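You operate a simulated robot arm through the tools that you are given. There is no shell and no other tool. Be economical: measure what you need, move in short steps, check, and stop when the job is done.

You are at the controls of a simulated robot arm. One attempt, no reset.

JOB
Put things in order on the white table. At the end: the silver cocoa tin stands where the beige ball of twine stood; the silver oven thermometer stands on top of the silver drain pan; the silver filter magnet stands where the silver oven thermometer stood; the beige ball of twine stands on top of the cream paper bundle; whatever was shut is shut again. Leave all else as you found it, and nothing knocked over.

It is judged by the outcome, as a careful person would: the job done as asked, and still so three seconds after it is handed in. It fails if anything else is knocked over, pushed out of place, dropped, spilled or broken.

ROBOT AND FRAMES
A 7-joint arm with a two-finger parallel gripper, fixed in place. Base frame: the origin is at the foot of the arm, x ahead of it, y to its left, z up; the work surface is at about z = 0. Units: mm, degrees, N and s.
With the tool pointing down near the work surface it reaches from about 240 to 620 mm from the base axis. Its first joint turns from -66.0 to 66.0 degrees. Payload 2.6 kg.
The tool frame sits at the grasp point between the pads (the TCP): z along the fingers, y along the line on which they close. The tips reach 30 mm beyond it. The gripper opens to 94 mm. The fingers are 28 mm wide and 10 mm thick; the gripper's body (50 by 96 mm) begins 55 mm behind the TCP.
Orientation is that of the tool frame in the base frame, as a unit quaternion [w, x, y, z]. With the fingers straight down and closing along the base's y, the tool's x points along the base's -x, its y along +y and its z along -z.

CONTROLS
- The arm moves only by the tool apply_moves. Its argument "motion" is a list of rows, each a list of 3 entries, a list of its own where there are three numbers: the shift along the base's x, y, z in units of 150 mm (1.0 is 150 mm), then the turn, a rotation vector about the base's x, y, z in units of 60 degrees (1.0 is 60 degrees), then the opening, from 0 (shut) to 1 (fully open). In form: [[[x, y, z], [ax, ay, az], hand], ...]. A call has 1 to 20 rows; each row is the pose to reach, as a shift and turn from the pose commanded when the call began. A call with a number of a shift or a turn outside -1 to 1 is refused whole. A row lasts 0.2 s, in which the tool goes at most 50 mm and 8.6 degrees; a call with a longer step from one row to the next is refused whole, and so is a gripper value outside its range. Where a pose cannot be reached the arm comes as near as it can. A force on the tool above 40 N (or 10 N above the force at the start of the call, whichever is more), or a blocked arm, ends the call early, and 0.2 s more pass. Each finger travels about 72 mm/s and halts on what it meets, pressing with about 24 N; the grip force reading is that of the motor and also rises with nothing between the fingers. The clock runs only during rows and for 0.2 s after the last one: add rows that repeat a pose to give the fingers time. The reply holds the time, the measured pose of the TCP, the force on the tool along the base axes, the opening and the grip force, in the units named above and with some noise.
- Cameras (640 x 400 px; columns grow to the right, rows downward): "scene" is fixed at [47.6, 451.8, 551.7]; the picture's right is [-0.58, -0.81, 0.00], its down [-0.56, 0.40, -0.73] and it looks along [0.59, -0.42, -0.69] (base axes); focal length 240 px, centre (320, 200). "wrist" rides on the gripper at [76, 14, -102] in the tool frame; the picture's right is [-0.18, 0.98, 0.00], its down [-0.75, -0.14, -0.64] and it looks along [-0.63, -0.12, 0.77] (tool axes); focal length 243 px, centre (320, 200). There is no depth. A picture from a camera that has moved, and an enlarged one, comes with that camera's place and axes in the base frame and with its lens.
- get_image(camera): a new picture of that camera. The clock stands still meanwhile.
- zoom(camera, box): a new picture of the part [left, top, right, bottom] of that camera's present view, enlarged. The clock stands still meanwhile.
- finish_job(): hands the job in; it is judged then, once.

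Work in short steps. Places have to be worked out from the pictures, the camera data and where the tool is seen: move nearer, look again, correct. Check each grasp and each placing, and mend what went wrong. You have 120 turns and 76 pictures in all, those below and enlarged ones among them. Open the gripper and draw the arm clear of the work before you hand the job in, unless the task says otherwise; then end with one line.

The tools are called after "Call:" as name(argument=value, ...) on one line, values as JSON. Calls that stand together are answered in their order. apply_moves: Moves the arm, as the interface text tells. Its arguments: {"type":"object","properties":{"motion":{"type":"array"}},"required":["motion"]} The other tools are called the same way: get_image (camera) takes a picture; zoom (camera, box) takes an enlarged picture of a part of a camera's view; finish_job () hands the job in.

At the start:

```text
time_s: 0.0
ee_pos: [352.2, -79.7, 355.8]
tool_rot: [0.0, 0.0, 1.0, 0.0]
force: [0.0, -0.1, 0.3]
finger_gap: 94.1
finger_force: 0.0
```

scene: 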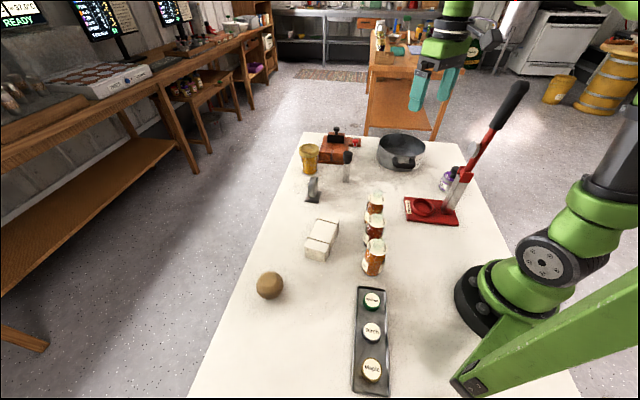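
wrist: 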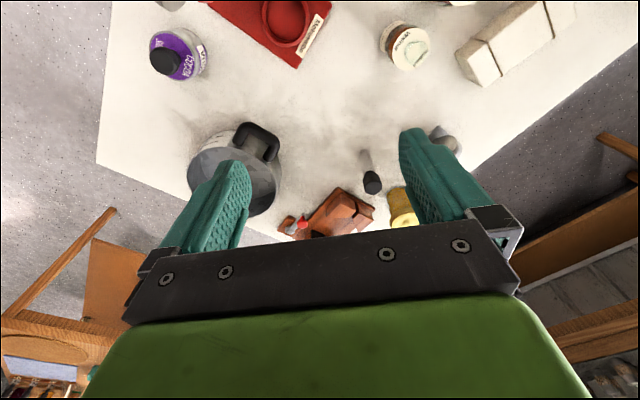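

I'll zoom in on the table to identify the objects.

Call:
zoom(camera="scene", box=[280, 120, 440, 220])

Call:
zoom(camera="scene", box=[240, 190, 400, 290])

Call:
zoom(camera="scene", box=[290, 280, 450, 400])

Call:
zoom(camera="wrist", box=[160, 100, 480, 260])

```text
4.00 times, centred on (360, 170) of scene
camera zoom: at [47.6, 451.8, 551.7], right [-0.58, -0.81, 0.0], down [-0.56, 0.4, -0.73], along [0.59, -0.42, -0.69], focal length 959 px, centre (160, 320)
```

zoom: 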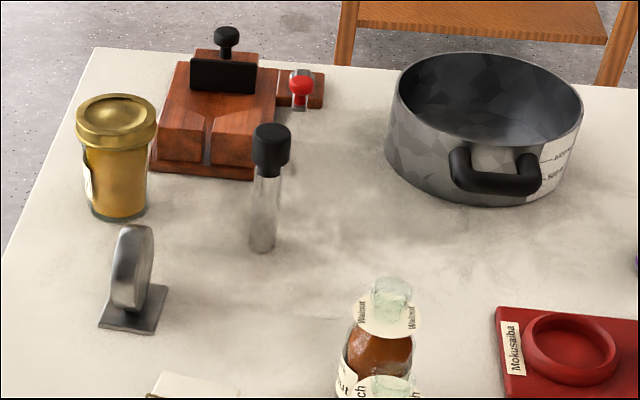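

```text
4.00 times, centred on (320, 240) of scene
camera zoom: at [47.6, 451.8, 551.7], right [-0.58, -0.81, 0.0], down [-0.56, 0.4, -0.73], along [0.59, -0.42, -0.69], focal length 959 px, centre (320, 40)
```

zoom: 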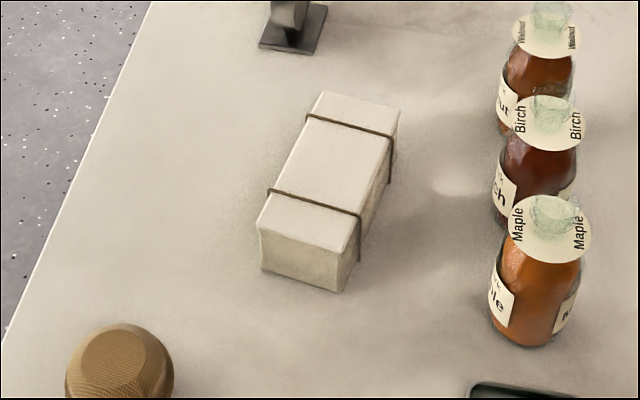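

```text
3.33 times, centred on (370, 340) of scene
camera zoom: at [47.6, 451.8, 551.7], right [-0.58, -0.81, 0.0], down [-0.56, 0.4, -0.73], along [0.59, -0.42, -0.69], focal length 799 px, centre (153, -267)
```

zoom: 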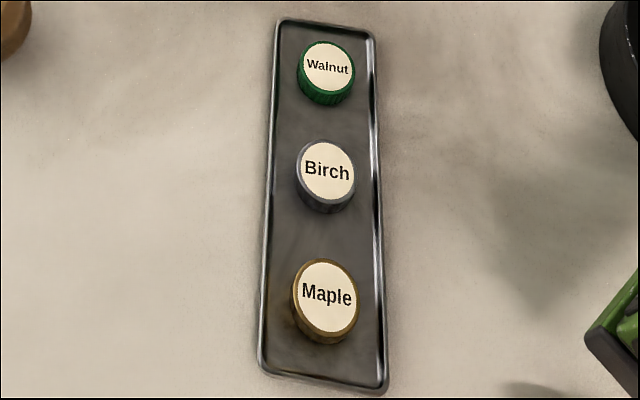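

```text
2.00 times, centred on (320, 180) of wrist
camera zoom: at [276.1, -65.8, 459.1], right [0.18, 0.98, 0.0], down [0.75, -0.14, 0.64], along [0.63, -0.12, -0.77], focal length 485 px, centre (320, 240)
```

zoom: 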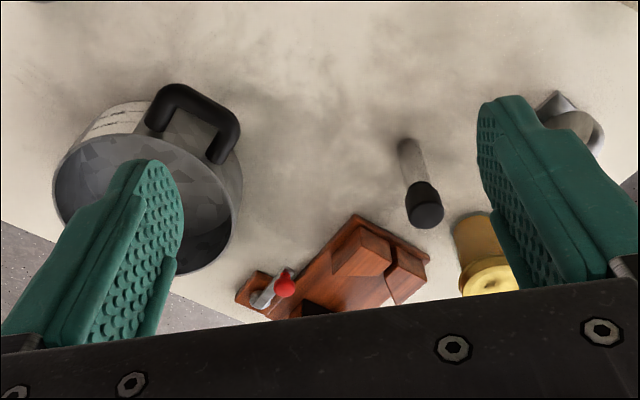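

The cocoa tin isn't obvious yet; something sits behind the red press near (240,-280). I'll zoom there in both cameras.

Call:
zoom(camera="scene", box=[390, 80, 550, 240])

Call:
zoom(camera="wrist", box=[100, 0, 340, 150])

```text
2.50 times, centred on (470, 160) of scene
camera zoom: at [47.6, 451.8, 551.7], right [-0.58, -0.81, 0.0], down [-0.56, 0.4, -0.73], along [0.59, -0.42, -0.69], focal length 599 px, centre (-55, 300)
```

zoom: 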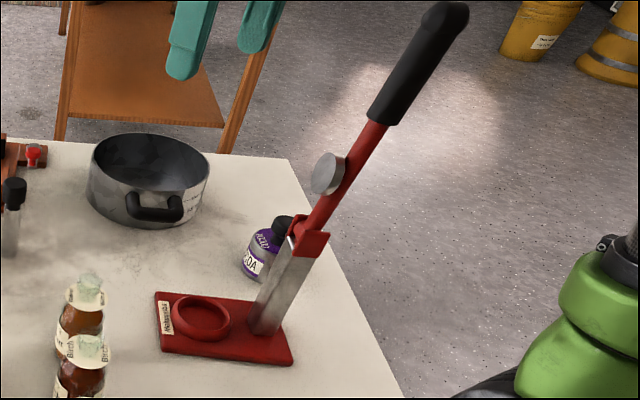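

```text
2.67 times, centred on (220, 75) of wrist
camera zoom: at [276.1, -65.8, 459.1], right [0.18, 0.98, 0.0], down [0.75, -0.14, 0.64], along [0.63, -0.12, -0.77], focal length 647 px, centre (587, 533)
```

zoom: 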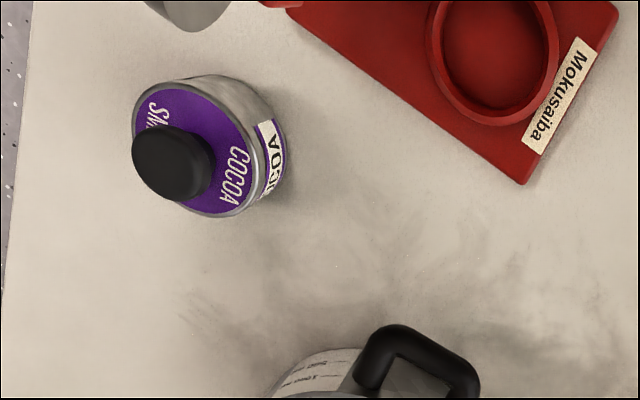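

The cocoa tin is the purple‑lidded silver tin by the press at about (305,-308); ball is about (330,392). I start moving over to the ball at height.

Call:
apply_moves(motion=[[[0, 0.25, 0], [0, 0, 0], 1], [[0, 0.5, 0], [0, 0, 0], 1], [[0, 0.75, 0], [0, 0, 0], 1], [[0, 1, 0], [0, 0, 0], 1]])

Call:
apply_moves(motion=[[[0, 0.25, 0], [0, 0, 0], 1], [[0, 0.5, 0], [0, 0, 0], 1], [[0, 0.75, -0.1], [0, 0, 0], 1], [[0, 1, -0.2], [0, 0, 0], 1]])

Call:
apply_moves(motion=[[[0, 0.25, -0.2], [0, 0, 0], 1], [[0, 0.5, -0.3], [0, 0, 0], 1], [[0, 0.75, -0.4], [0, 0, 0], 1], [[-0.1, 0.9, -0.5], [0, 0, 0], 1]])

Call:
get_image(camera="wrist")

Call:
get_image(camera="scene")

```text
time_s: 1.0
ee_pos: [351.6, 69.3, 357.7]
tool_rot: [0.0, 0.001, 1.0, 0.001]
force: [-0.2, 0.2, -0.4]
finger_gap: 94.1
finger_force: 0.1
```

```text
time_s: 2.0
ee_pos: [351.8, 223.2, 325.7]
tool_rot: [0.0, -0.001, 1.0, 0.0]
force: [0.7, -0.5, 0.7]
finger_gap: 94.2
finger_force: 0.0
```

```text
time_s: 3.0
ee_pos: [337.1, 355.2, 252.7]
tool_rot: [0.0, 0.0, 1.0, -0.001]
force: [-0.4, 0.4, 1.6]
finger_gap: 94.0
finger_force: 0.0
```

```text
67 pictures are left
camera wrist: at [261.4, 369.4, 355.2], right [0.18, 0.98, 0.0], down [0.75, -0.14, 0.64], along [0.63, -0.12, -0.77], focal length 243 px, centre (320, 200)
```

wrist: 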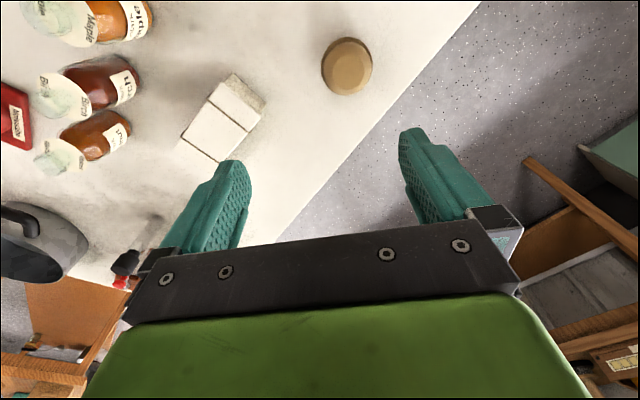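

```text
66 pictures are left
```

scene: 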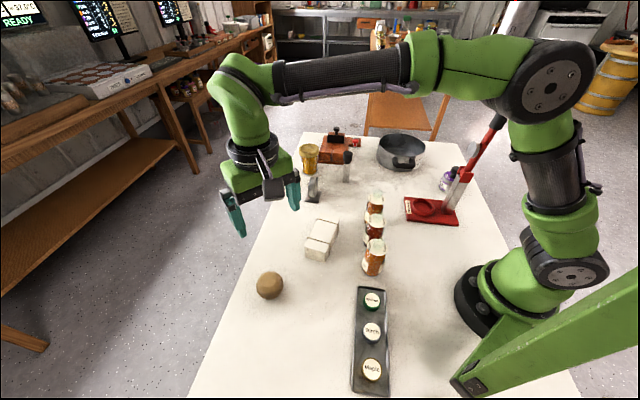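

Call:
zoom(camera="wrist", box=[160, 20, 400, 170])

Call:
zoom(camera="scene", box=[240, 205, 360, 305])

```text
2.67 times, centred on (280, 95) of wrist
camera zoom: at [261.4, 369.4, 355.2], right [0.18, 0.98, 0.0], down [0.75, -0.14, 0.64], along [0.63, -0.12, -0.77], focal length 647 px, centre (427, 480)
```

zoom: 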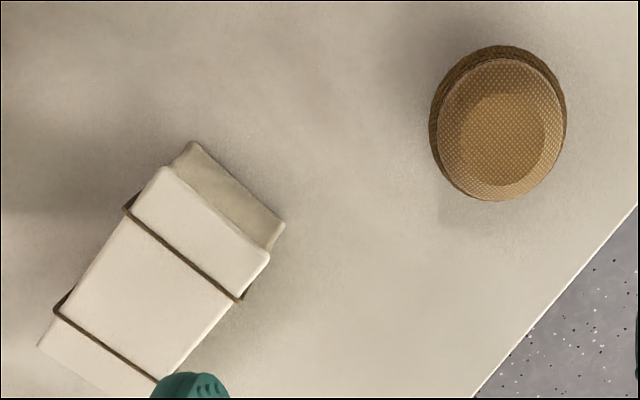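

```text
4.00 times, centred on (300, 255) of scene
camera zoom: at [47.6, 451.8, 551.7], right [-0.58, -0.81, 0.0], down [-0.56, 0.4, -0.73], along [0.59, -0.42, -0.69], focal length 959 px, centre (400, -20)
```

zoom: 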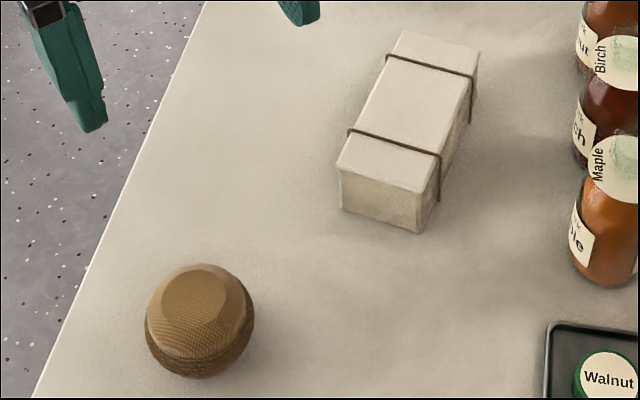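

Ball centre ≈ (334,388), top ≈ z 48; bundle top centre ≈ (376,207), height ≈ 47. Descend above the ball and check.

Call:
apply_moves(motion=[[[-0.01, 0.11, -0.25], [0, 0, 0], 1], [[-0.02, 0.22, -0.5], [0, 0, 0], 1], [[-0.02, 0.22, -0.75], [0, 0, 0], 1], [[-0.02, 0.22, -0.95], [0, 0, 0], 1], [[-0.02, 0.22, -0.95], [0, 0, 0], 1]])

Call:
get_image(camera="wrist")

Call:
get_image(camera="scene")

```text
time_s: 4.2
ee_pos: [334.9, 389.4, 109.5]
tool_rot: [-0.001, 0.0, 1.0, 0.0]
force: [0.0, -1.1, -0.4]
finger_gap: 94.0
finger_force: 0.1
```

```text
63 pictures are left
camera wrist: at [258.2, 403.9, 211.3], right [0.18, 0.98, 0.0], down [0.75, -0.14, 0.64], along [0.63, -0.12, -0.77], focal length 243 px, centre (320, 200)
```

wrist: 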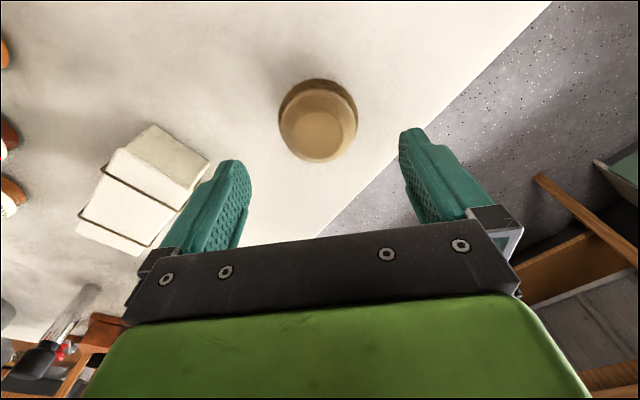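

```text
62 pictures are left
```

scene: 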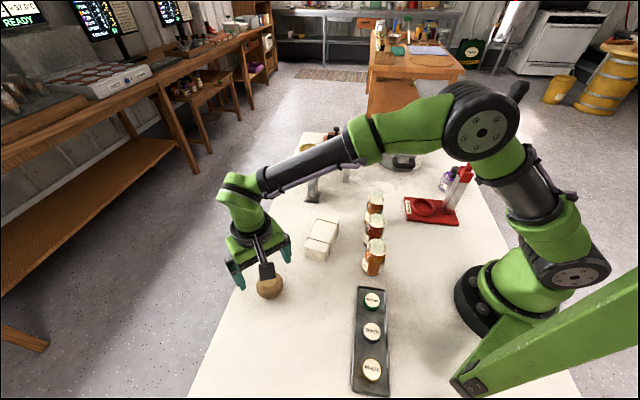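

Ball is centred between the fingers, x≈330. Descend to z≈34 and close.

Call:
apply_moves(motion=[[[-0.025, 0, -0.2], [0, 0, 0], 1], [[-0.025, 0, -0.4], [0, 0, 0], 1], [[-0.025, 0, -0.495], [0, 0, 0], 1], [[-0.025, 0, -0.495], [0, 0, 0], 0.8], [[-0.025, 0, -0.495], [0, 0, 0], 0.6], [[-0.025, 0, -0.495], [0, 0, 0], 0.5], [[-0.025, 0, -0.495], [0, 0, 0], 0.5], [[-0.025, 0, -0.495], [0, 0, 0], 0.5]])

Call:
get_image(camera="wrist")

```text
time_s: 6.0
ee_pos: [330.2, 386.9, 35.4]
tool_rot: [0.0, 0.0, 1.0, 0.0]
force: [0.3, -0.3, -0.2]
finger_gap: 51.3
finger_force: 23.7
```

```text
61 pictures are left
camera wrist: at [254.3, 402.1, 137.7], right [0.18, 0.98, 0.0], down [0.75, -0.14, 0.64], along [0.63, -0.12, -0.77], focal length 243 px, centre (320, 200)
```

wrist: 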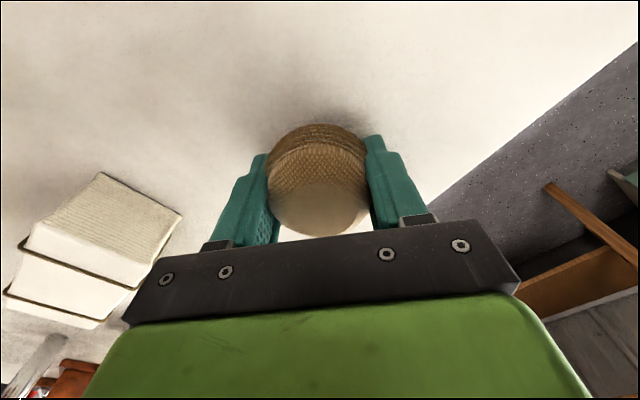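

Grasped (51 mm gap, 24 N). Lift and carry to above the bundle.

Call:
apply_moves(motion=[[[0, 0, 0.1], [0, 0, 0], 0.45], [[0, 0, 0.3], [0, 0, 0], 0.45], [[0, 0, 0.5], [0, 0, 0], 0.45], [[0, 0, 0.7], [0, 0, 0], 0.45], [[0.08, -0.25, 0.7], [0, 0, 0], 0.45], [[0.16, -0.5, 0.7], [0, 0, 0], 0.45], [[0.24, -0.75, 0.7], [0, 0, 0], 0.45], [[0.304, -1, 0.7], [0, 0, 0], 0.45]])

Call:
apply_moves(motion=[[[0, -0.108, 0], [0, 0, 0], 0.45], [[0, -0.208, 0], [0, 0, 0], 0.45], [[0, -0.208, -0.15], [0, 0, 0], 0.45], [[0, -0.208, -0.25], [0, 0, 0], 0.45], [[0, -0.208, -0.25], [0, 0, 0], 0.45]])

Call:
get_image(camera="wrist")

Call:
zoom(camera="scene", box=[240, 180, 400, 280])

```text
time_s: 7.8
ee_pos: [377.5, 240.1, 139.7]
tool_rot: [0.0, -0.001, 1.0, 0.0]
force: [-0.5, 0.1, -0.3]
finger_gap: 42.2
finger_force: 0.0
```

```text
time_s: 9.0
ee_pos: [375.5, 208.0, 102.6]
tool_rot: [0.0, 0.0, 1.0, 0.0]
force: [0.3, -0.5, 0.2]
finger_gap: 42.4
finger_force: 0.1
```

```text
60 pictures are left
camera wrist: at [299.0, 221.6, 205.6], right [0.18, 0.98, 0.0], down [0.75, -0.14, 0.64], along [0.63, -0.12, -0.77], focal length 243 px, centre (320, 200)
```

wrist: 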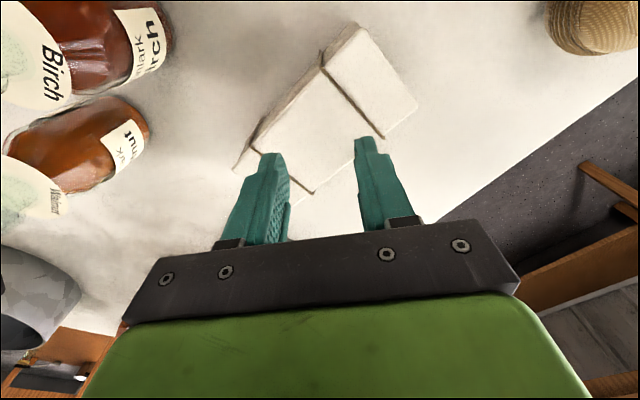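

```text
4.00 times, centred on (320, 230) of scene
camera zoom: at [47.6, 451.8, 551.7], right [-0.58, -0.81, 0.0], down [-0.56, 0.4, -0.73], along [0.59, -0.42, -0.69], focal length 959 px, centre (320, 80)
```

zoom: 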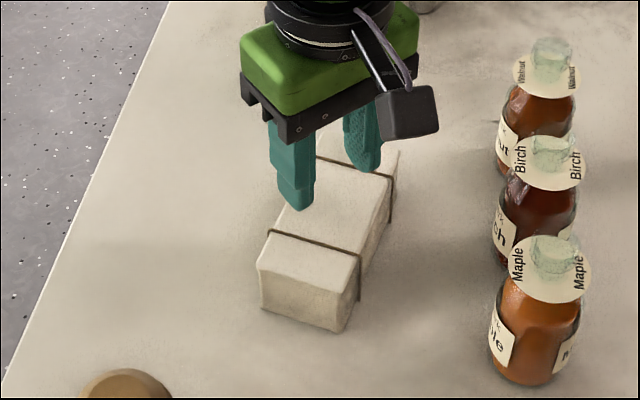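

The ball slipped out; it's still near its place. I go back above it and look carefully.

Call:
apply_moves(motion=[[[0, 0, 0.2], [0, 0, 0], 0.6], [[0, 0.25, 0.4], [0, 0, 0], 1], [[-0.1, 0.5, 0.4], [0, 0, 0], 1], [[-0.2, 0.75, 0.4], [0, 0, 0], 1], [[-0.28, 1, 0.4], [0, 0, 0], 1], [[-0.28, 1, 0.4], [0, 0, 0], 1]])

Call:
get_image(camera="wrist")

Call:
zoom(camera="scene", box=[230, 255, 310, 305])

```text
time_s: 10.4
ee_pos: [333.8, 357.5, 163.3]
tool_rot: [0.0, 0.0, 1.0, 0.0]
force: [0.1, -1.0, 0.2]
finger_gap: 94.2
finger_force: 0.0
```

```text
58 pictures are left
camera wrist: at [257.5, 372.8, 266.3], right [0.18, 0.98, 0.0], down [0.75, -0.14, 0.64], along [0.63, -0.12, -0.77], focal length 243 px, centre (320, 200)
```

wrist: 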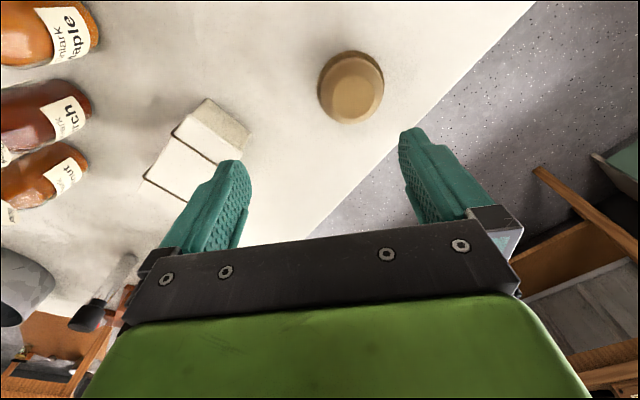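

```text
8.00 times, centred on (270, 280) of scene
camera zoom: at [47.6, 451.8, 551.7], right [-0.58, -0.81, 0.0], down [-0.56, 0.4, -0.73], along [0.59, -0.42, -0.69], focal length 1917 px, centre (720, -440)
```

zoom: 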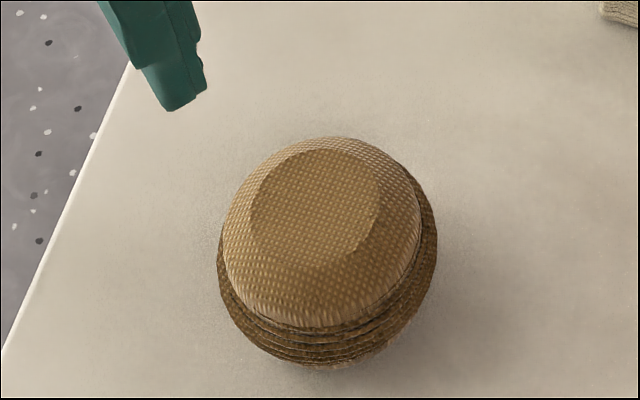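

Ball is at ≈ (328,389), undisturbed. I'll grip lower (tips just above the table) and lift slowly.

Call:
apply_moves(motion=[[[-0.02, 0.11, 0], [0, 0, 0], 1], [[-0.04, 0.213, 0], [0, 0, 0], 1], [[-0.04, 0.213, -0.3], [0, 0, 0], 1], [[-0.04, 0.213, -0.6], [0, 0, 0], 1], [[-0.04, 0.213, -0.8], [0, 0, 0], 1], [[-0.04, 0.213, -0.873], [0, 0, 0], 1], [[-0.04, 0.213, -0.873], [0, 0, 0], 1]])

Call:
apply_moves(motion=[[[0, 0, 0], [0, 0, 0], 0.8], [[0, 0, 0], [0, 0, 0], 0.65], [[0, 0, 0], [0, 0, 0], 0.5], [[0, 0, 0], [0, 0, 0], 0.4], [[0, 0, 0], [0, 0, 0], 0.3], [[0, 0, 0], [0, 0, 0], 0.3], [[0, 0, 0], [0, 0, 0], 0.3]])

Call:
zoom(camera="scene", box=[230, 255, 310, 305])

```text
time_s: 12.0
ee_pos: [329.9, 389.5, 29.2]
tool_rot: [0.0, 0.0, 1.0, 0.0]
force: [-1.4, -0.5, 2.3]
finger_gap: 93.5
finger_force: 0.1
```

```text
time_s: 13.6
ee_pos: [329.0, 389.1, 30.5]
tool_rot: [0.0, 0.0, 1.0, 0.0]
force: [0.4, -1.0, -0.7]
finger_gap: 50.6
finger_force: 24.3
```

```text
8.00 times, centred on (270, 280) of scene
camera zoom: at [47.6, 451.8, 551.7], right [-0.58, -0.81, 0.0], down [-0.56, 0.4, -0.73], along [0.59, -0.42, -0.69], focal length 1917 px, centre (720, -440)
```

zoom: 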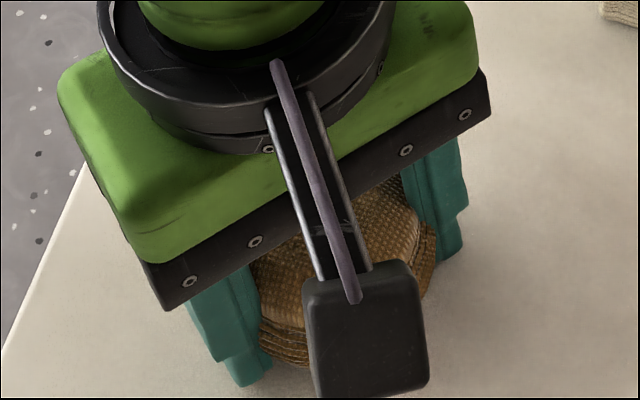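

Gripped at 50.6 mm. Lift slowly with the fingers commanded tighter and watch the gap.

Call:
apply_moves(motion=[[[0, 0, 0.02], [0, 0, 0], 0.1], [[0, 0, 0.04], [0, 0, 0], 0.1], [[0, 0, 0.07], [0, 0, 0], 0.1], [[0, 0, 0.1], [0, 0, 0], 0.1]])

Call:
get_image(camera="wrist")

```text
time_s: 14.6
ee_pos: [328.8, 387.4, 46.4]
tool_rot: [0.001, 0.001, 1.0, 0.0]
force: [0.5, -0.6, -0.5]
finger_gap: 50.7
finger_force: 24.1
```

```text
55 pictures are left
camera wrist: at [252.3, 402.5, 148.9], right [0.18, 0.98, 0.0], down [0.75, -0.14, 0.64], along [0.63, -0.12, -0.77], focal length 243 px, centre (320, 200)
```

wrist: 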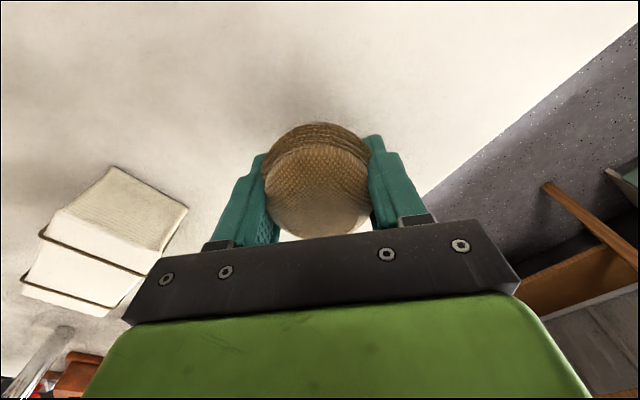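

The ball is held and off the table now. Lift on and carry it over to the bundle.

Call:
apply_moves(motion=[[[0, 0, 0.1], [0, 0, 0], 0.1], [[0, 0, 0.25], [0, 0, 0], 0.1], [[0, 0, 0.4], [0, 0, 0], 0.1], [[0, -0.1, 0.5], [0, 0, 0], 0.1], [[0.08, -0.25, 0.5], [0, 0, 0], 0.1], [[0.12, -0.4, 0.5], [0, 0, 0], 0.1], [[0.2, -0.55, 0.5], [0, 0, 0], 0.1], [[0.25, -0.7, 0.5], [0, 0, 0], 0.1], [[0.32, -0.85, 0.5], [0, 0, 0], 0.1], [[0.32, -1, 0.5], [0, 0, 0], 0.1]])

Call:
apply_moves(motion=[[[0, -0.1, 0], [0, 0, 0], 0.1], [[0, -0.213, 0], [0, 0, 0], 0.1], [[0, -0.213, -0.1], [0, 0, 0], 0.1], [[0, -0.213, -0.15], [0, 0, 0], 0.1], [[0, -0.213, -0.15], [0, 0, 0], 0.1]])

Call:
get_image(camera="wrist")

Call:
zoom(camera="scene", box=[240, 180, 400, 280])

```text
time_s: 16.8
ee_pos: [376.4, 238.1, 121.4]
tool_rot: [0.001, 0.0, 1.0, 0.0]
force: [0.7, -0.7, -1.2]
finger_gap: 50.5
finger_force: 23.7
```

```text
time_s: 18.0
ee_pos: [376.2, 206.5, 99.1]
tool_rot: [-0.001, 0.0, 1.0, 0.0]
force: [0.4, 1.0, -0.6]
finger_gap: 50.6
finger_force: 23.4
```

```text
54 pictures are left
camera wrist: at [300.2, 220.4, 201.9], right [0.18, 0.98, 0.0], down [0.75, -0.14, 0.64], along [0.63, -0.12, -0.77], focal length 243 px, centre (320, 200)
```

wrist: 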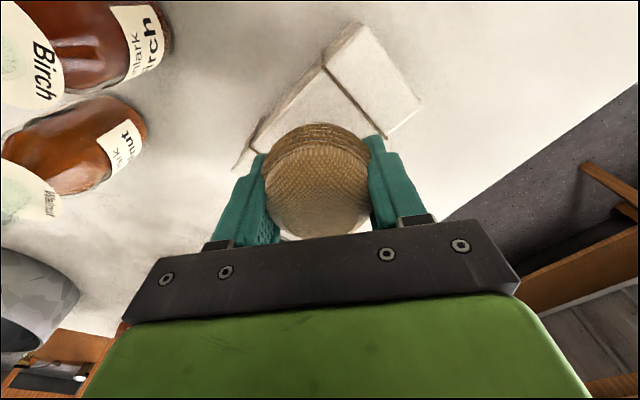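

```text
4.00 times, centred on (320, 230) of scene
camera zoom: at [47.6, 451.8, 551.7], right [-0.58, -0.81, 0.0], down [-0.56, 0.4, -0.73], along [0.59, -0.42, -0.69], focal length 959 px, centre (320, 80)
```

zoom: 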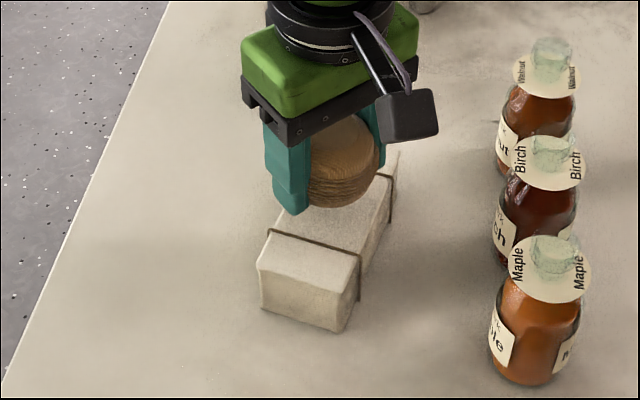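

Alignment is good. Lower gently toward contact.

Call:
apply_moves(motion=[[[-0.015, 0, -0.05], [0, 0, 0], 0.1], [[-0.015, 0, -0.09], [0, 0, 0], 0.1], [[-0.015, 0, -0.115], [0, 0, 0], 0.1], [[-0.015, 0, -0.127], [0, 0, 0], 0.1], [[-0.015, 0, -0.127], [0, 0, 0], 0.1]])

Call:
zoom(camera="scene", box=[280, 195, 360, 245])

```text
time_s: 19.2
ee_pos: [375.6, 208.5, 80.3]
tool_rot: [0.001, 0.0, 1.0, 0.0]
force: [-3.8, -0.6, 11.9]
finger_gap: 50.6
finger_force: 24.0
```

```text
8.00 times, centred on (320, 220) of scene
camera zoom: at [47.5, 451.8, 551.8], right [-0.58, -0.81, 0.0], down [-0.56, 0.4, -0.73], along [0.59, -0.42, -0.69], focal length 1917 px, centre (320, 40)
```

zoom: 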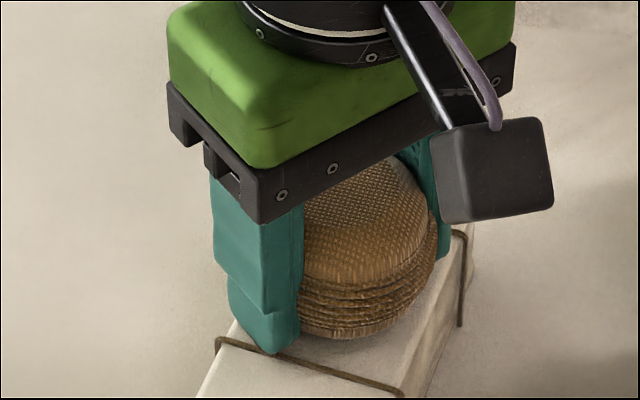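

Contact felt (12 N). Ease up a hair, release slowly, then retreat upward.

Call:
apply_moves(motion=[[[0, 0, 0.005], [0, 0, 0], 0.5], [[0, 0, 0.005], [0, 0, 0], 0.56], [[0, 0, 0.005], [0, 0, 0], 0.62], [[0, 0, 0.005], [0, 0, 0], 0.8], [[0, 0, 0.005], [0, 0, 0], 1], [[0, 0, 0.005], [0, 0, 0], 1]])

Call:
get_image(camera="wrist")

```text
time_s: 20.6
ee_pos: [374.0, 206.3, 79.5]
tool_rot: [0.0, 0.0, 1.0, 0.0]
force: [0.2, 0.3, 0.0]
finger_gap: 94.1
finger_force: 0.0
```

```text
51 pictures are left
camera wrist: at [297.7, 220.6, 183.0], right [0.18, 0.98, 0.0], down [0.75, -0.14, 0.64], along [0.63, -0.12, -0.77], focal length 243 px, centre (320, 200)
```

wrist: 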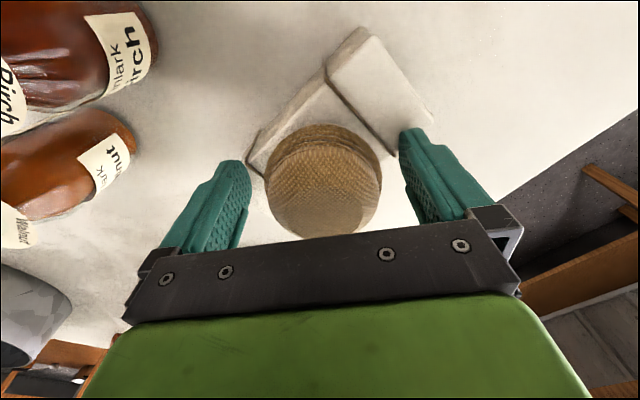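

The twine rests stably on the bundle. Retreat up, then head toward a viewpoint for the cocoa tin and the tall press lever, yawing the wrist camera to look toward −y.

Call:
apply_moves(motion=[[[0, 0, 0.1], [0, 0, 0], 1], [[0, 0, 0.3], [0, 0, 0], 1], [[0, 0, 0.6], [0, 0, 0], 1], [[0, 0, 0.9], [0, 0, 0], 1], [[0, 0, 1], [0, 0, 0], 1]])

Call:
apply_moves(motion=[[[0, -0.1, 0.1], [0, 0, -0.14], 1], [[0.05, -0.25, 0.3], [0, 0, -0.28], 1], [[0.1, -0.4, 0.5], [0, 0, -0.42], 1], [[0.15, -0.55, 0.6], [0, 0, -0.56], 1], [[0.2, -0.7, 0.6], [0, 0, -0.7], 1], [[0.25, -0.85, 0.6], [0, 0, -0.84], 1], [[0.3, -1, 0.6], [0, 0, -0.98], 1]])

Call:
apply_moves(motion=[[[0, -0.1, 0], [0, 0, -0.13], 1], [[0, -0.2, 0], [0, 0, -0.26], 1], [[0, -0.3, 0], [0, 0, -0.39], 1], [[0, -0.4, 0], [0, 0, -0.52], 1], [[0, -0.4, 0], [0, 0, -0.52], 1]])

Call:
get_image(camera="wrist")

Call:
get_image(camera="scene")

```text
time_s: 21.8
ee_pos: [372.0, 207.0, 231.0]
tool_rot: [-0.001, 0.0, 1.0, -0.001]
force: [0.0, -0.1, 0.4]
finger_gap: 94.3
finger_force: 0.0
```

```text
time_s: 23.4
ee_pos: [418.6, 58.5, 320.6]
tool_rot: [0.0, 0.492, 0.87, 0.0]
force: [1.1, -0.7, 0.2]
finger_gap: 94.3
finger_force: 0.0
```

```text
time_s: 24.6
ee_pos: [418.1, -2.6, 319.9]
tool_rot: [-0.001, 0.708, 0.706, 0.0]
force: [-1.0, 0.4, 0.0]
finger_gap: 94.0
finger_force: 0.1
```

```text
50 pictures are left
camera wrist: at [432.8, 73.2, 422.8], right [0.98, -0.19, 0.0], down [-0.14, -0.75, 0.64], along [-0.12, -0.63, -0.77], focal length 243 px, centre (320, 200)
```

wrist: 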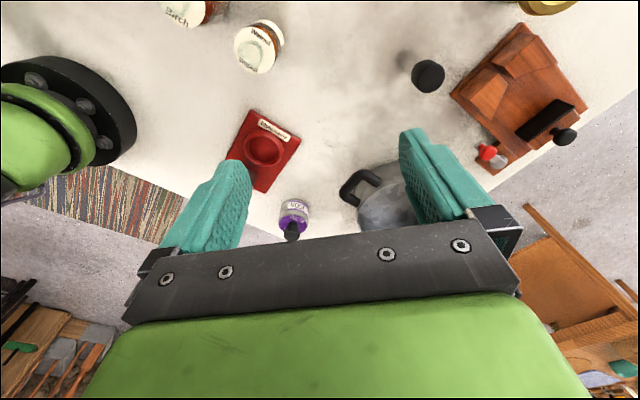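

```text
49 pictures are left
```

scene: 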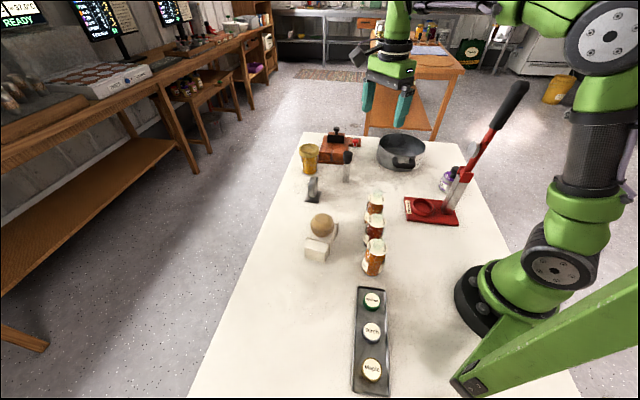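

The lever is hidden behind a finger; shift the tool toward −x/+y to see it.

Call:
apply_moves(motion=[[[-0.2, 0.1, 0], [0, 0, 0], 1], [[-0.4, 0.2, 0], [0, 0, 0], 1], [[-0.6, 0.3, 0], [0, 0, 0], 1], [[-0.8, 0.4, 0], [0, 0, 0], 1], [[-0.8, 0.4, 0], [0, 0, 0], 1]])

Call:
get_image(camera="wrist")

```text
time_s: 25.8
ee_pos: [299.2, 56.2, 319.1]
tool_rot: [0.0, 0.707, 0.707, 0.0]
force: [-0.3, -0.2, 0.5]
finger_gap: 94.3
finger_force: 0.2
```

```text
48 pictures are left
camera wrist: at [313.0, 131.8, 421.9], right [0.98, -0.18, 0.0], down [-0.14, -0.75, 0.64], along [-0.12, -0.63, -0.77], focal length 243 px, centre (320, 200)
```

wrist: 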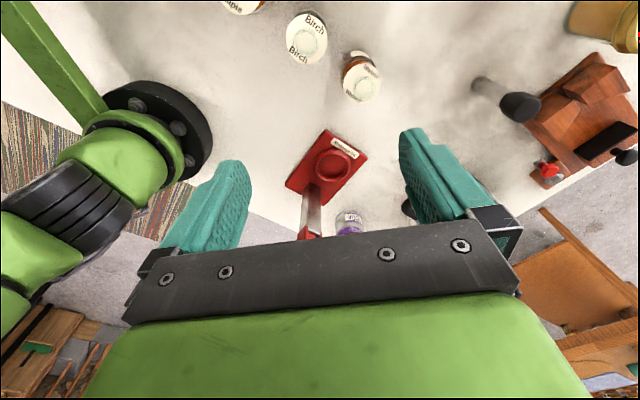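

The lever stands nearly vertical at ≈(230,-185), top z≈390, right between the base and the tin (≈(312,-268)). So I'll approach the tin with the tool tilted 40° from the +x+y side to keep the forearm clear. First yaw and move.

Call:
apply_moves(motion=[[[0.1, -0.05, 0], [0, 0, 0.141], 1], [[0.2, -0.1, 0], [0, 0, 0.282], 1], [[0.3, -0.15, 0], [0, 0, 0.423], 1], [[0.4, -0.2, 0], [0, 0, 0.564], 1], [[0.5, -0.25, 0], [0, 0, 0.705], 1], [[0.6, -0.3, 0], [0, 0, 0.846], 1], [[0.675, -0.4, 0], [0, 0, 0.987], 1]])

Call:
apply_moves(motion=[[[0, -0.1, 0], [0, 0, 0.141], 1], [[0, -0.2, 0], [0, 0, 0.282], 1], [[0, -0.3, 0], [0, 0, 0.423], 1], [[0, -0.4, 0], [0, 0, 0.564], 1], [[0, -0.5, 0], [0, 0, 0.705], 1], [[0, -0.6, 0], [0, 0, 0.846], 1], [[0, -0.71, 0], [0, 0, 0.987], 1]])

Call:
apply_moves(motion=[[[0, 0, 0], [0, 0, 0.12], 1], [[0, 0, 0], [0, 0, 0.24], 1], [[0, 0, 0], [0, 0, 0.348], 1], [[0, 0, 0], [0, 0, 0.348], 1]])

Call:
get_image(camera="wrist")

```text
time_s: 27.4
ee_pos: [400.2, -2.8, 321.6]
tool_rot: [0.0, 0.264, 0.964, 0.0]
force: [0.4, 0.0, 0.6]
finger_gap: 94.2
finger_force: 0.1
```

```text
time_s: 29.0
ee_pos: [401.1, -109.5, 319.8]
tool_rot: [0.0, -0.247, 0.969, -0.001]
force: [-0.4, -0.5, -0.6]
finger_gap: 93.8
finger_force: 0.1
```

```text
time_s: 30.0
ee_pos: [399.9, -109.9, 321.7]
tool_rot: [-0.001, -0.417, 0.909, -0.001]
force: [-0.6, -0.6, 0.8]
finger_gap: 94.2
finger_force: 0.1
```

```text
47 pictures are left
camera wrist: at [340.0, -158.6, 423.7], right [-0.63, 0.78, 0.0], down [0.6, 0.48, 0.64], along [0.5, 0.4, -0.77], focal length 243 px, centre (320, 200)
```

wrist: 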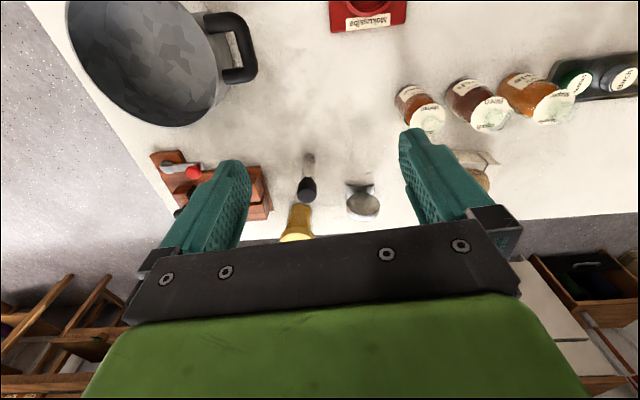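

Now tilt 40° about the tool's closing axis so the wrist swings to +x+y, and look.

Call:
apply_moves(motion=[[[0, 0, -0.03], [-0.101, 0.087, 0], 1], [[0, 0, -0.06], [-0.202, 0.173, 0], 1], [[0, 0, -0.09], [-0.303, 0.26, 0], 1], [[0, 0, -0.12], [-0.404, 0.346, 0], 1], [[0, 0, -0.13], [-0.505, 0.433, 0], 1], [[0, 0, -0.13], [-0.505, 0.433, 0], 1]])

Call:
get_image(camera="wrist")

Call:
get_image(camera="scene")

```text
time_s: 31.4
ee_pos: [400.2, -108.7, 301.5]
tool_rot: [-0.311, -0.393, 0.854, -0.144]
force: [-0.4, 0.0, 0.7]
finger_gap: 94.2
finger_force: 0.1
```

```text
46 pictures are left
camera wrist: at [394.3, -94.7, 428.9], right [-0.65, 0.75, -0.12], down [0.75, 0.66, 0.01], along [0.08, -0.08, -0.99], focal length 243 px, centre (320, 200)
```

wrist: 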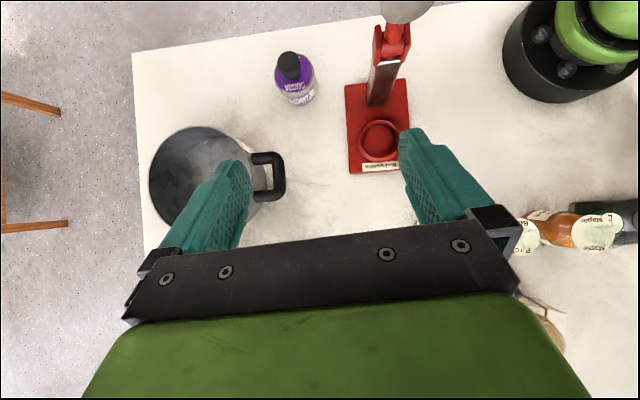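

```text
45 pictures are left
```

scene: 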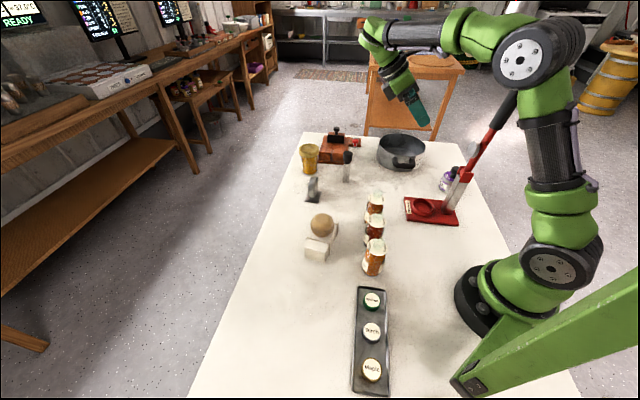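

Call:
zoom(camera="wrist", box=[250, 30, 410, 130])

Call:
zoom(camera="scene", box=[410, 150, 490, 200])

```text
4.00 times, centred on (330, 80) of wrist
camera zoom: at [394.3, -94.7, 428.9], right [-0.65, 0.75, -0.12], down [0.75, 0.66, 0.01], along [0.08, -0.08, -0.99], focal length 970 px, centre (280, 680)
```

zoom: 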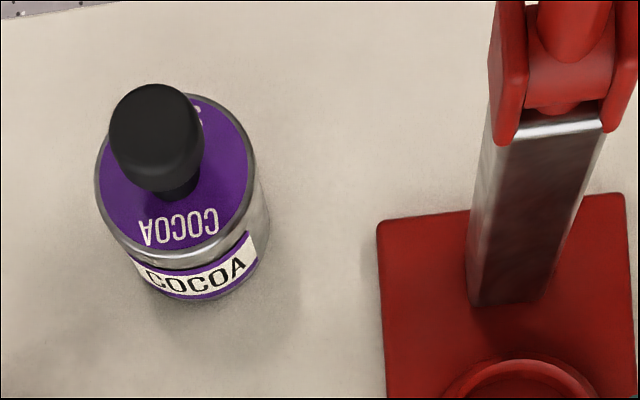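

```text
8.00 times, centred on (450, 175) of scene
camera zoom: at [47.6, 451.8, 551.7], right [-0.58, -0.81, 0.0], down [-0.56, 0.4, -0.73], along [0.59, -0.42, -0.69], focal length 1917 px, centre (-720, 400)
```

zoom: 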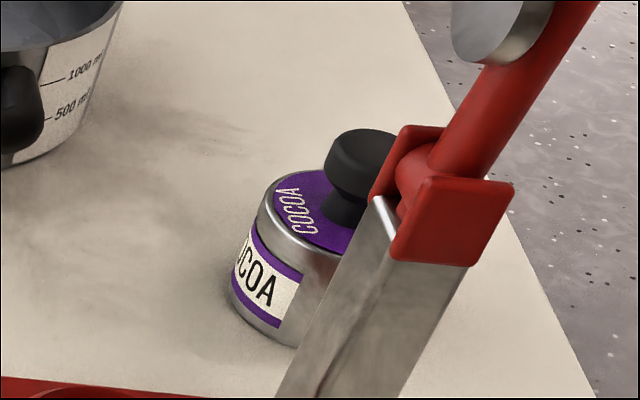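

Top view puts the tin at ≈(307,-295), lid ≈ z 40, diameter ≈62. I increase tilt to 50° for more lever clearance and move to an approach hover, checking clearance.

Call:
apply_moves(motion=[[[0, -0.1, -0.1], [-0.06, 0.054, 0], 1], [[-0.05, -0.3, -0.2], [-0.126, 0.108, 0], 1], [[-0.1, -0.45, -0.4], [-0.126, 0.108, 0], 1], [[-0.153, -0.6, -0.55], [-0.126, 0.108, 0], 1], [[-0.153, -0.7, -0.667], [-0.126, 0.108, 0], 1], [[-0.153, -0.7, -0.667], [-0.126, 0.108, 0], 1]])

Call:
get_image(camera="wrist")

Call:
get_image(camera="scene")

```text
time_s: 32.8
ee_pos: [376.5, -213.9, 198.8]
tool_rot: [-0.384, -0.379, 0.823, -0.177]
force: [-0.6, 0.2, 0.4]
finger_gap: 94.0
finger_force: 0.1
```

```text
42 pictures are left
camera wrist: at [385.3, -183.4, 324.5], right [-0.67, 0.73, -0.14], down [0.74, 0.65, -0.16], along [-0.03, -0.21, -0.98], focal length 243 px, centre (320, 200)
```

wrist: 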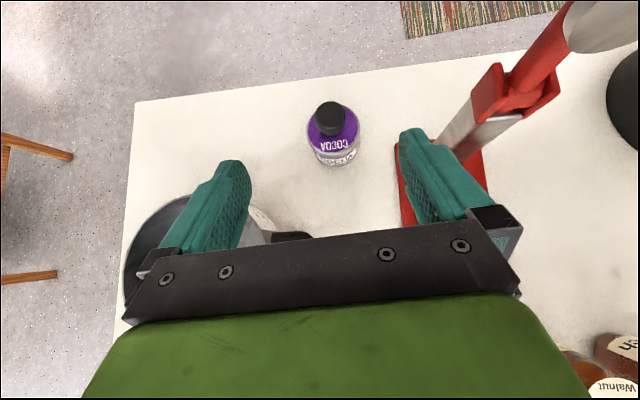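

```text
41 pictures are left
```

scene: 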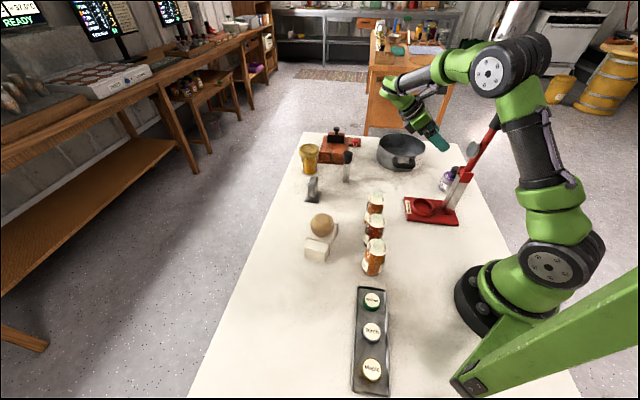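

Tin now ≈(303,-288). Clearances look fine; go down to the approach hover at 110 mm back along the tool axis.

Call:
apply_moves(motion=[[[-0.02, -0.005, -0.2], [0, 0, 0], 1], [[-0.05, -0.01, -0.4], [0, 0, 0], 1], [[-0.087, -0.017, -0.633], [0, 0, 0], 1], [[-0.087, -0.017, -0.633], [0, 0, 0], 1]])

Call:
get_image(camera="wrist")

Call:
zoom(camera="scene", box=[370, 20, 610, 230])

```text
time_s: 33.8
ee_pos: [364.6, -217.7, 105.0]
tool_rot: [-0.383, -0.379, 0.823, -0.177]
force: [0.1, -0.6, 0.0]
finger_gap: 94.1
finger_force: 0.1
```

```text
40 pictures are left
camera wrist: at [372.8, -186.1, 229.6], right [-0.67, 0.73, -0.14], down [0.74, 0.65, -0.16], along [-0.03, -0.21, -0.98], focal length 243 px, centre (320, 200)
```

wrist: 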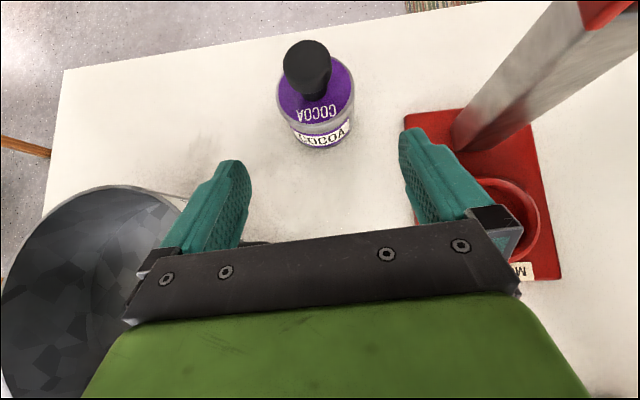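

```text
1.90 times, centred on (490, 125) of scene
camera zoom: at [47.6, 451.8, 551.7], right [-0.58, -0.81, 0.0], down [-0.56, 0.4, -0.73], along [0.59, -0.42, -0.69], focal length 456 px, centre (-4, 343)
```

zoom: 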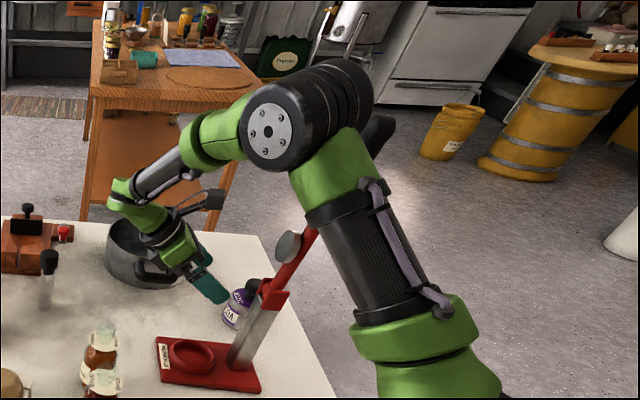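

The elbow passes close to the lever, so I add 10° more tilt (60°) for margin while at hover, then re-check.

Call:
apply_moves(motion=[[[0, 0, -0.06], [-0.063, 0.054, 0], 1], [[0, 0, -0.13], [-0.126, 0.108, 0], 1], [[0, 0, -0.13], [-0.126, 0.108, 0], 1]])

Call:
get_image(camera="wrist")

```text
time_s: 34.6
ee_pos: [364.4, -217.0, 86.9]
tool_rot: [-0.454, -0.362, 0.787, -0.209]
force: [0.1, 0.0, 0.0]
finger_gap: 94.1
finger_force: 0.1
```

```text
38 pictures are left
camera wrist: at [386.5, -169.5, 203.9], right [-0.69, 0.71, -0.16], down [0.72, 0.62, -0.33], along [-0.14, -0.34, -0.93], focal length 243 px, centre (320, 200)
```

wrist: 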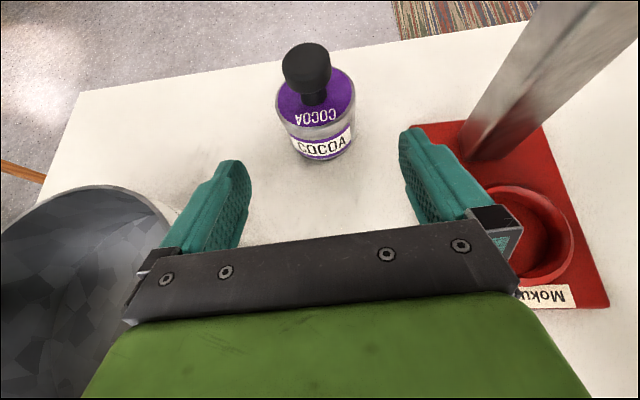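

Tin ≈(300,-290), laterally aligned between the fingers. Advance 60 % along the tool axis and check.

Call:
apply_moves(motion=[[[-0.08, -0.09, -0.08], [0, 0, 0], 1], [[-0.16, -0.18, -0.15], [0, 0, 0], 1], [[-0.228, -0.26, -0.21], [0, 0, 0], 1], [[-0.228, -0.26, -0.21], [0, 0, 0], 1]])

Call:
get_image(camera="wrist")

Call:
zoom(camera="scene", box=[400, 50, 560, 210])

```text
time_s: 35.6
ee_pos: [330.5, -257.7, 54.8]
tool_rot: [-0.452, -0.362, 0.788, -0.208]
force: [0.0, 0.2, -0.2]
finger_gap: 93.7
finger_force: 0.0
```

```text
37 pictures are left
camera wrist: at [352.0, -209.3, 172.1], right [-0.69, 0.71, -0.16], down [0.72, 0.62, -0.33], along [-0.13, -0.34, -0.93], focal length 243 px, centre (320, 200)
```

wrist: 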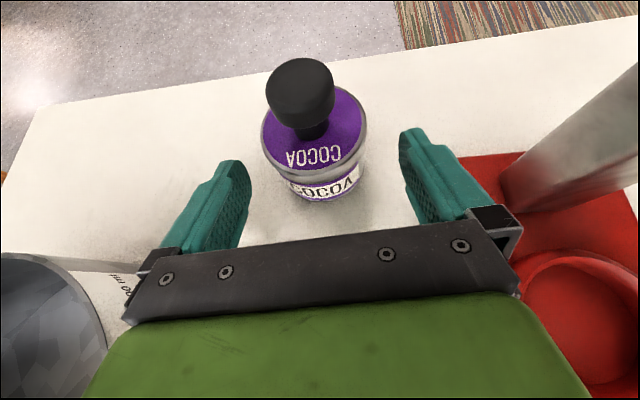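

```text
2.50 times, centred on (480, 130) of scene
camera zoom: at [47.6, 451.8, 551.7], right [-0.58, -0.81, 0.0], down [-0.56, 0.4, -0.73], along [0.59, -0.42, -0.69], focal length 599 px, centre (-80, 375)
```

zoom: 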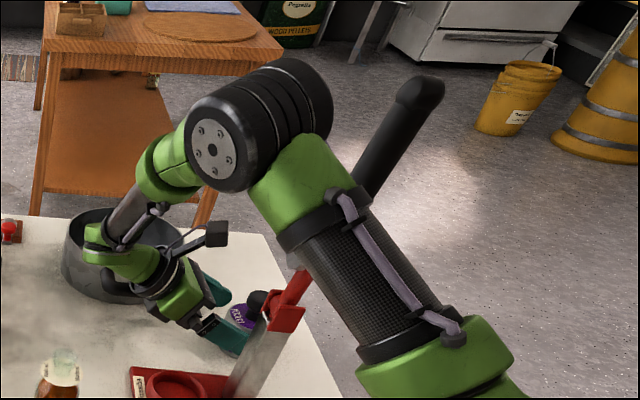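

Lever is clear of the arm. Advance the remaining distance and close on the tin.

Call:
apply_moves(motion=[[[-0.076, -0.087, -0.07], [0, 0, 0], 1], [[-0.152, -0.173, -0.141], [0, 0, 0], 1], [[-0.152, -0.173, -0.141], [0, 0, 0], 1], [[-0.152, -0.173, -0.141], [0, 0, 0], 0.85], [[-0.152, -0.173, -0.141], [0, 0, 0], 0.7], [[-0.152, -0.173, -0.141], [0, 0, 0], 0.5], [[-0.152, -0.173, -0.141], [0, 0, 0], 0.3], [[-0.152, -0.173, -0.141], [0, 0, 0], 0.1], [[-0.152, -0.173, -0.141], [0, 0, 0], 0.1]])

Call:
get_image(camera="wrist")

```text
time_s: 37.6
ee_pos: [306.7, -281.9, 33.1]
tool_rot: [-0.452, -0.362, 0.788, -0.208]
force: [-0.6, 0.1, -0.4]
finger_gap: 69.2
finger_force: 23.9
```

```text
35 pictures are left
camera wrist: at [329.4, -233.8, 151.1], right [-0.69, 0.71, -0.16], down [0.72, 0.62, -0.33], along [-0.13, -0.34, -0.93], focal length 243 px, centre (320, 200)
```

wrist: 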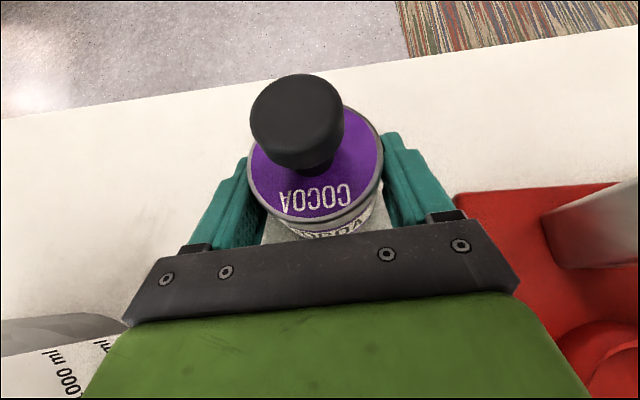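

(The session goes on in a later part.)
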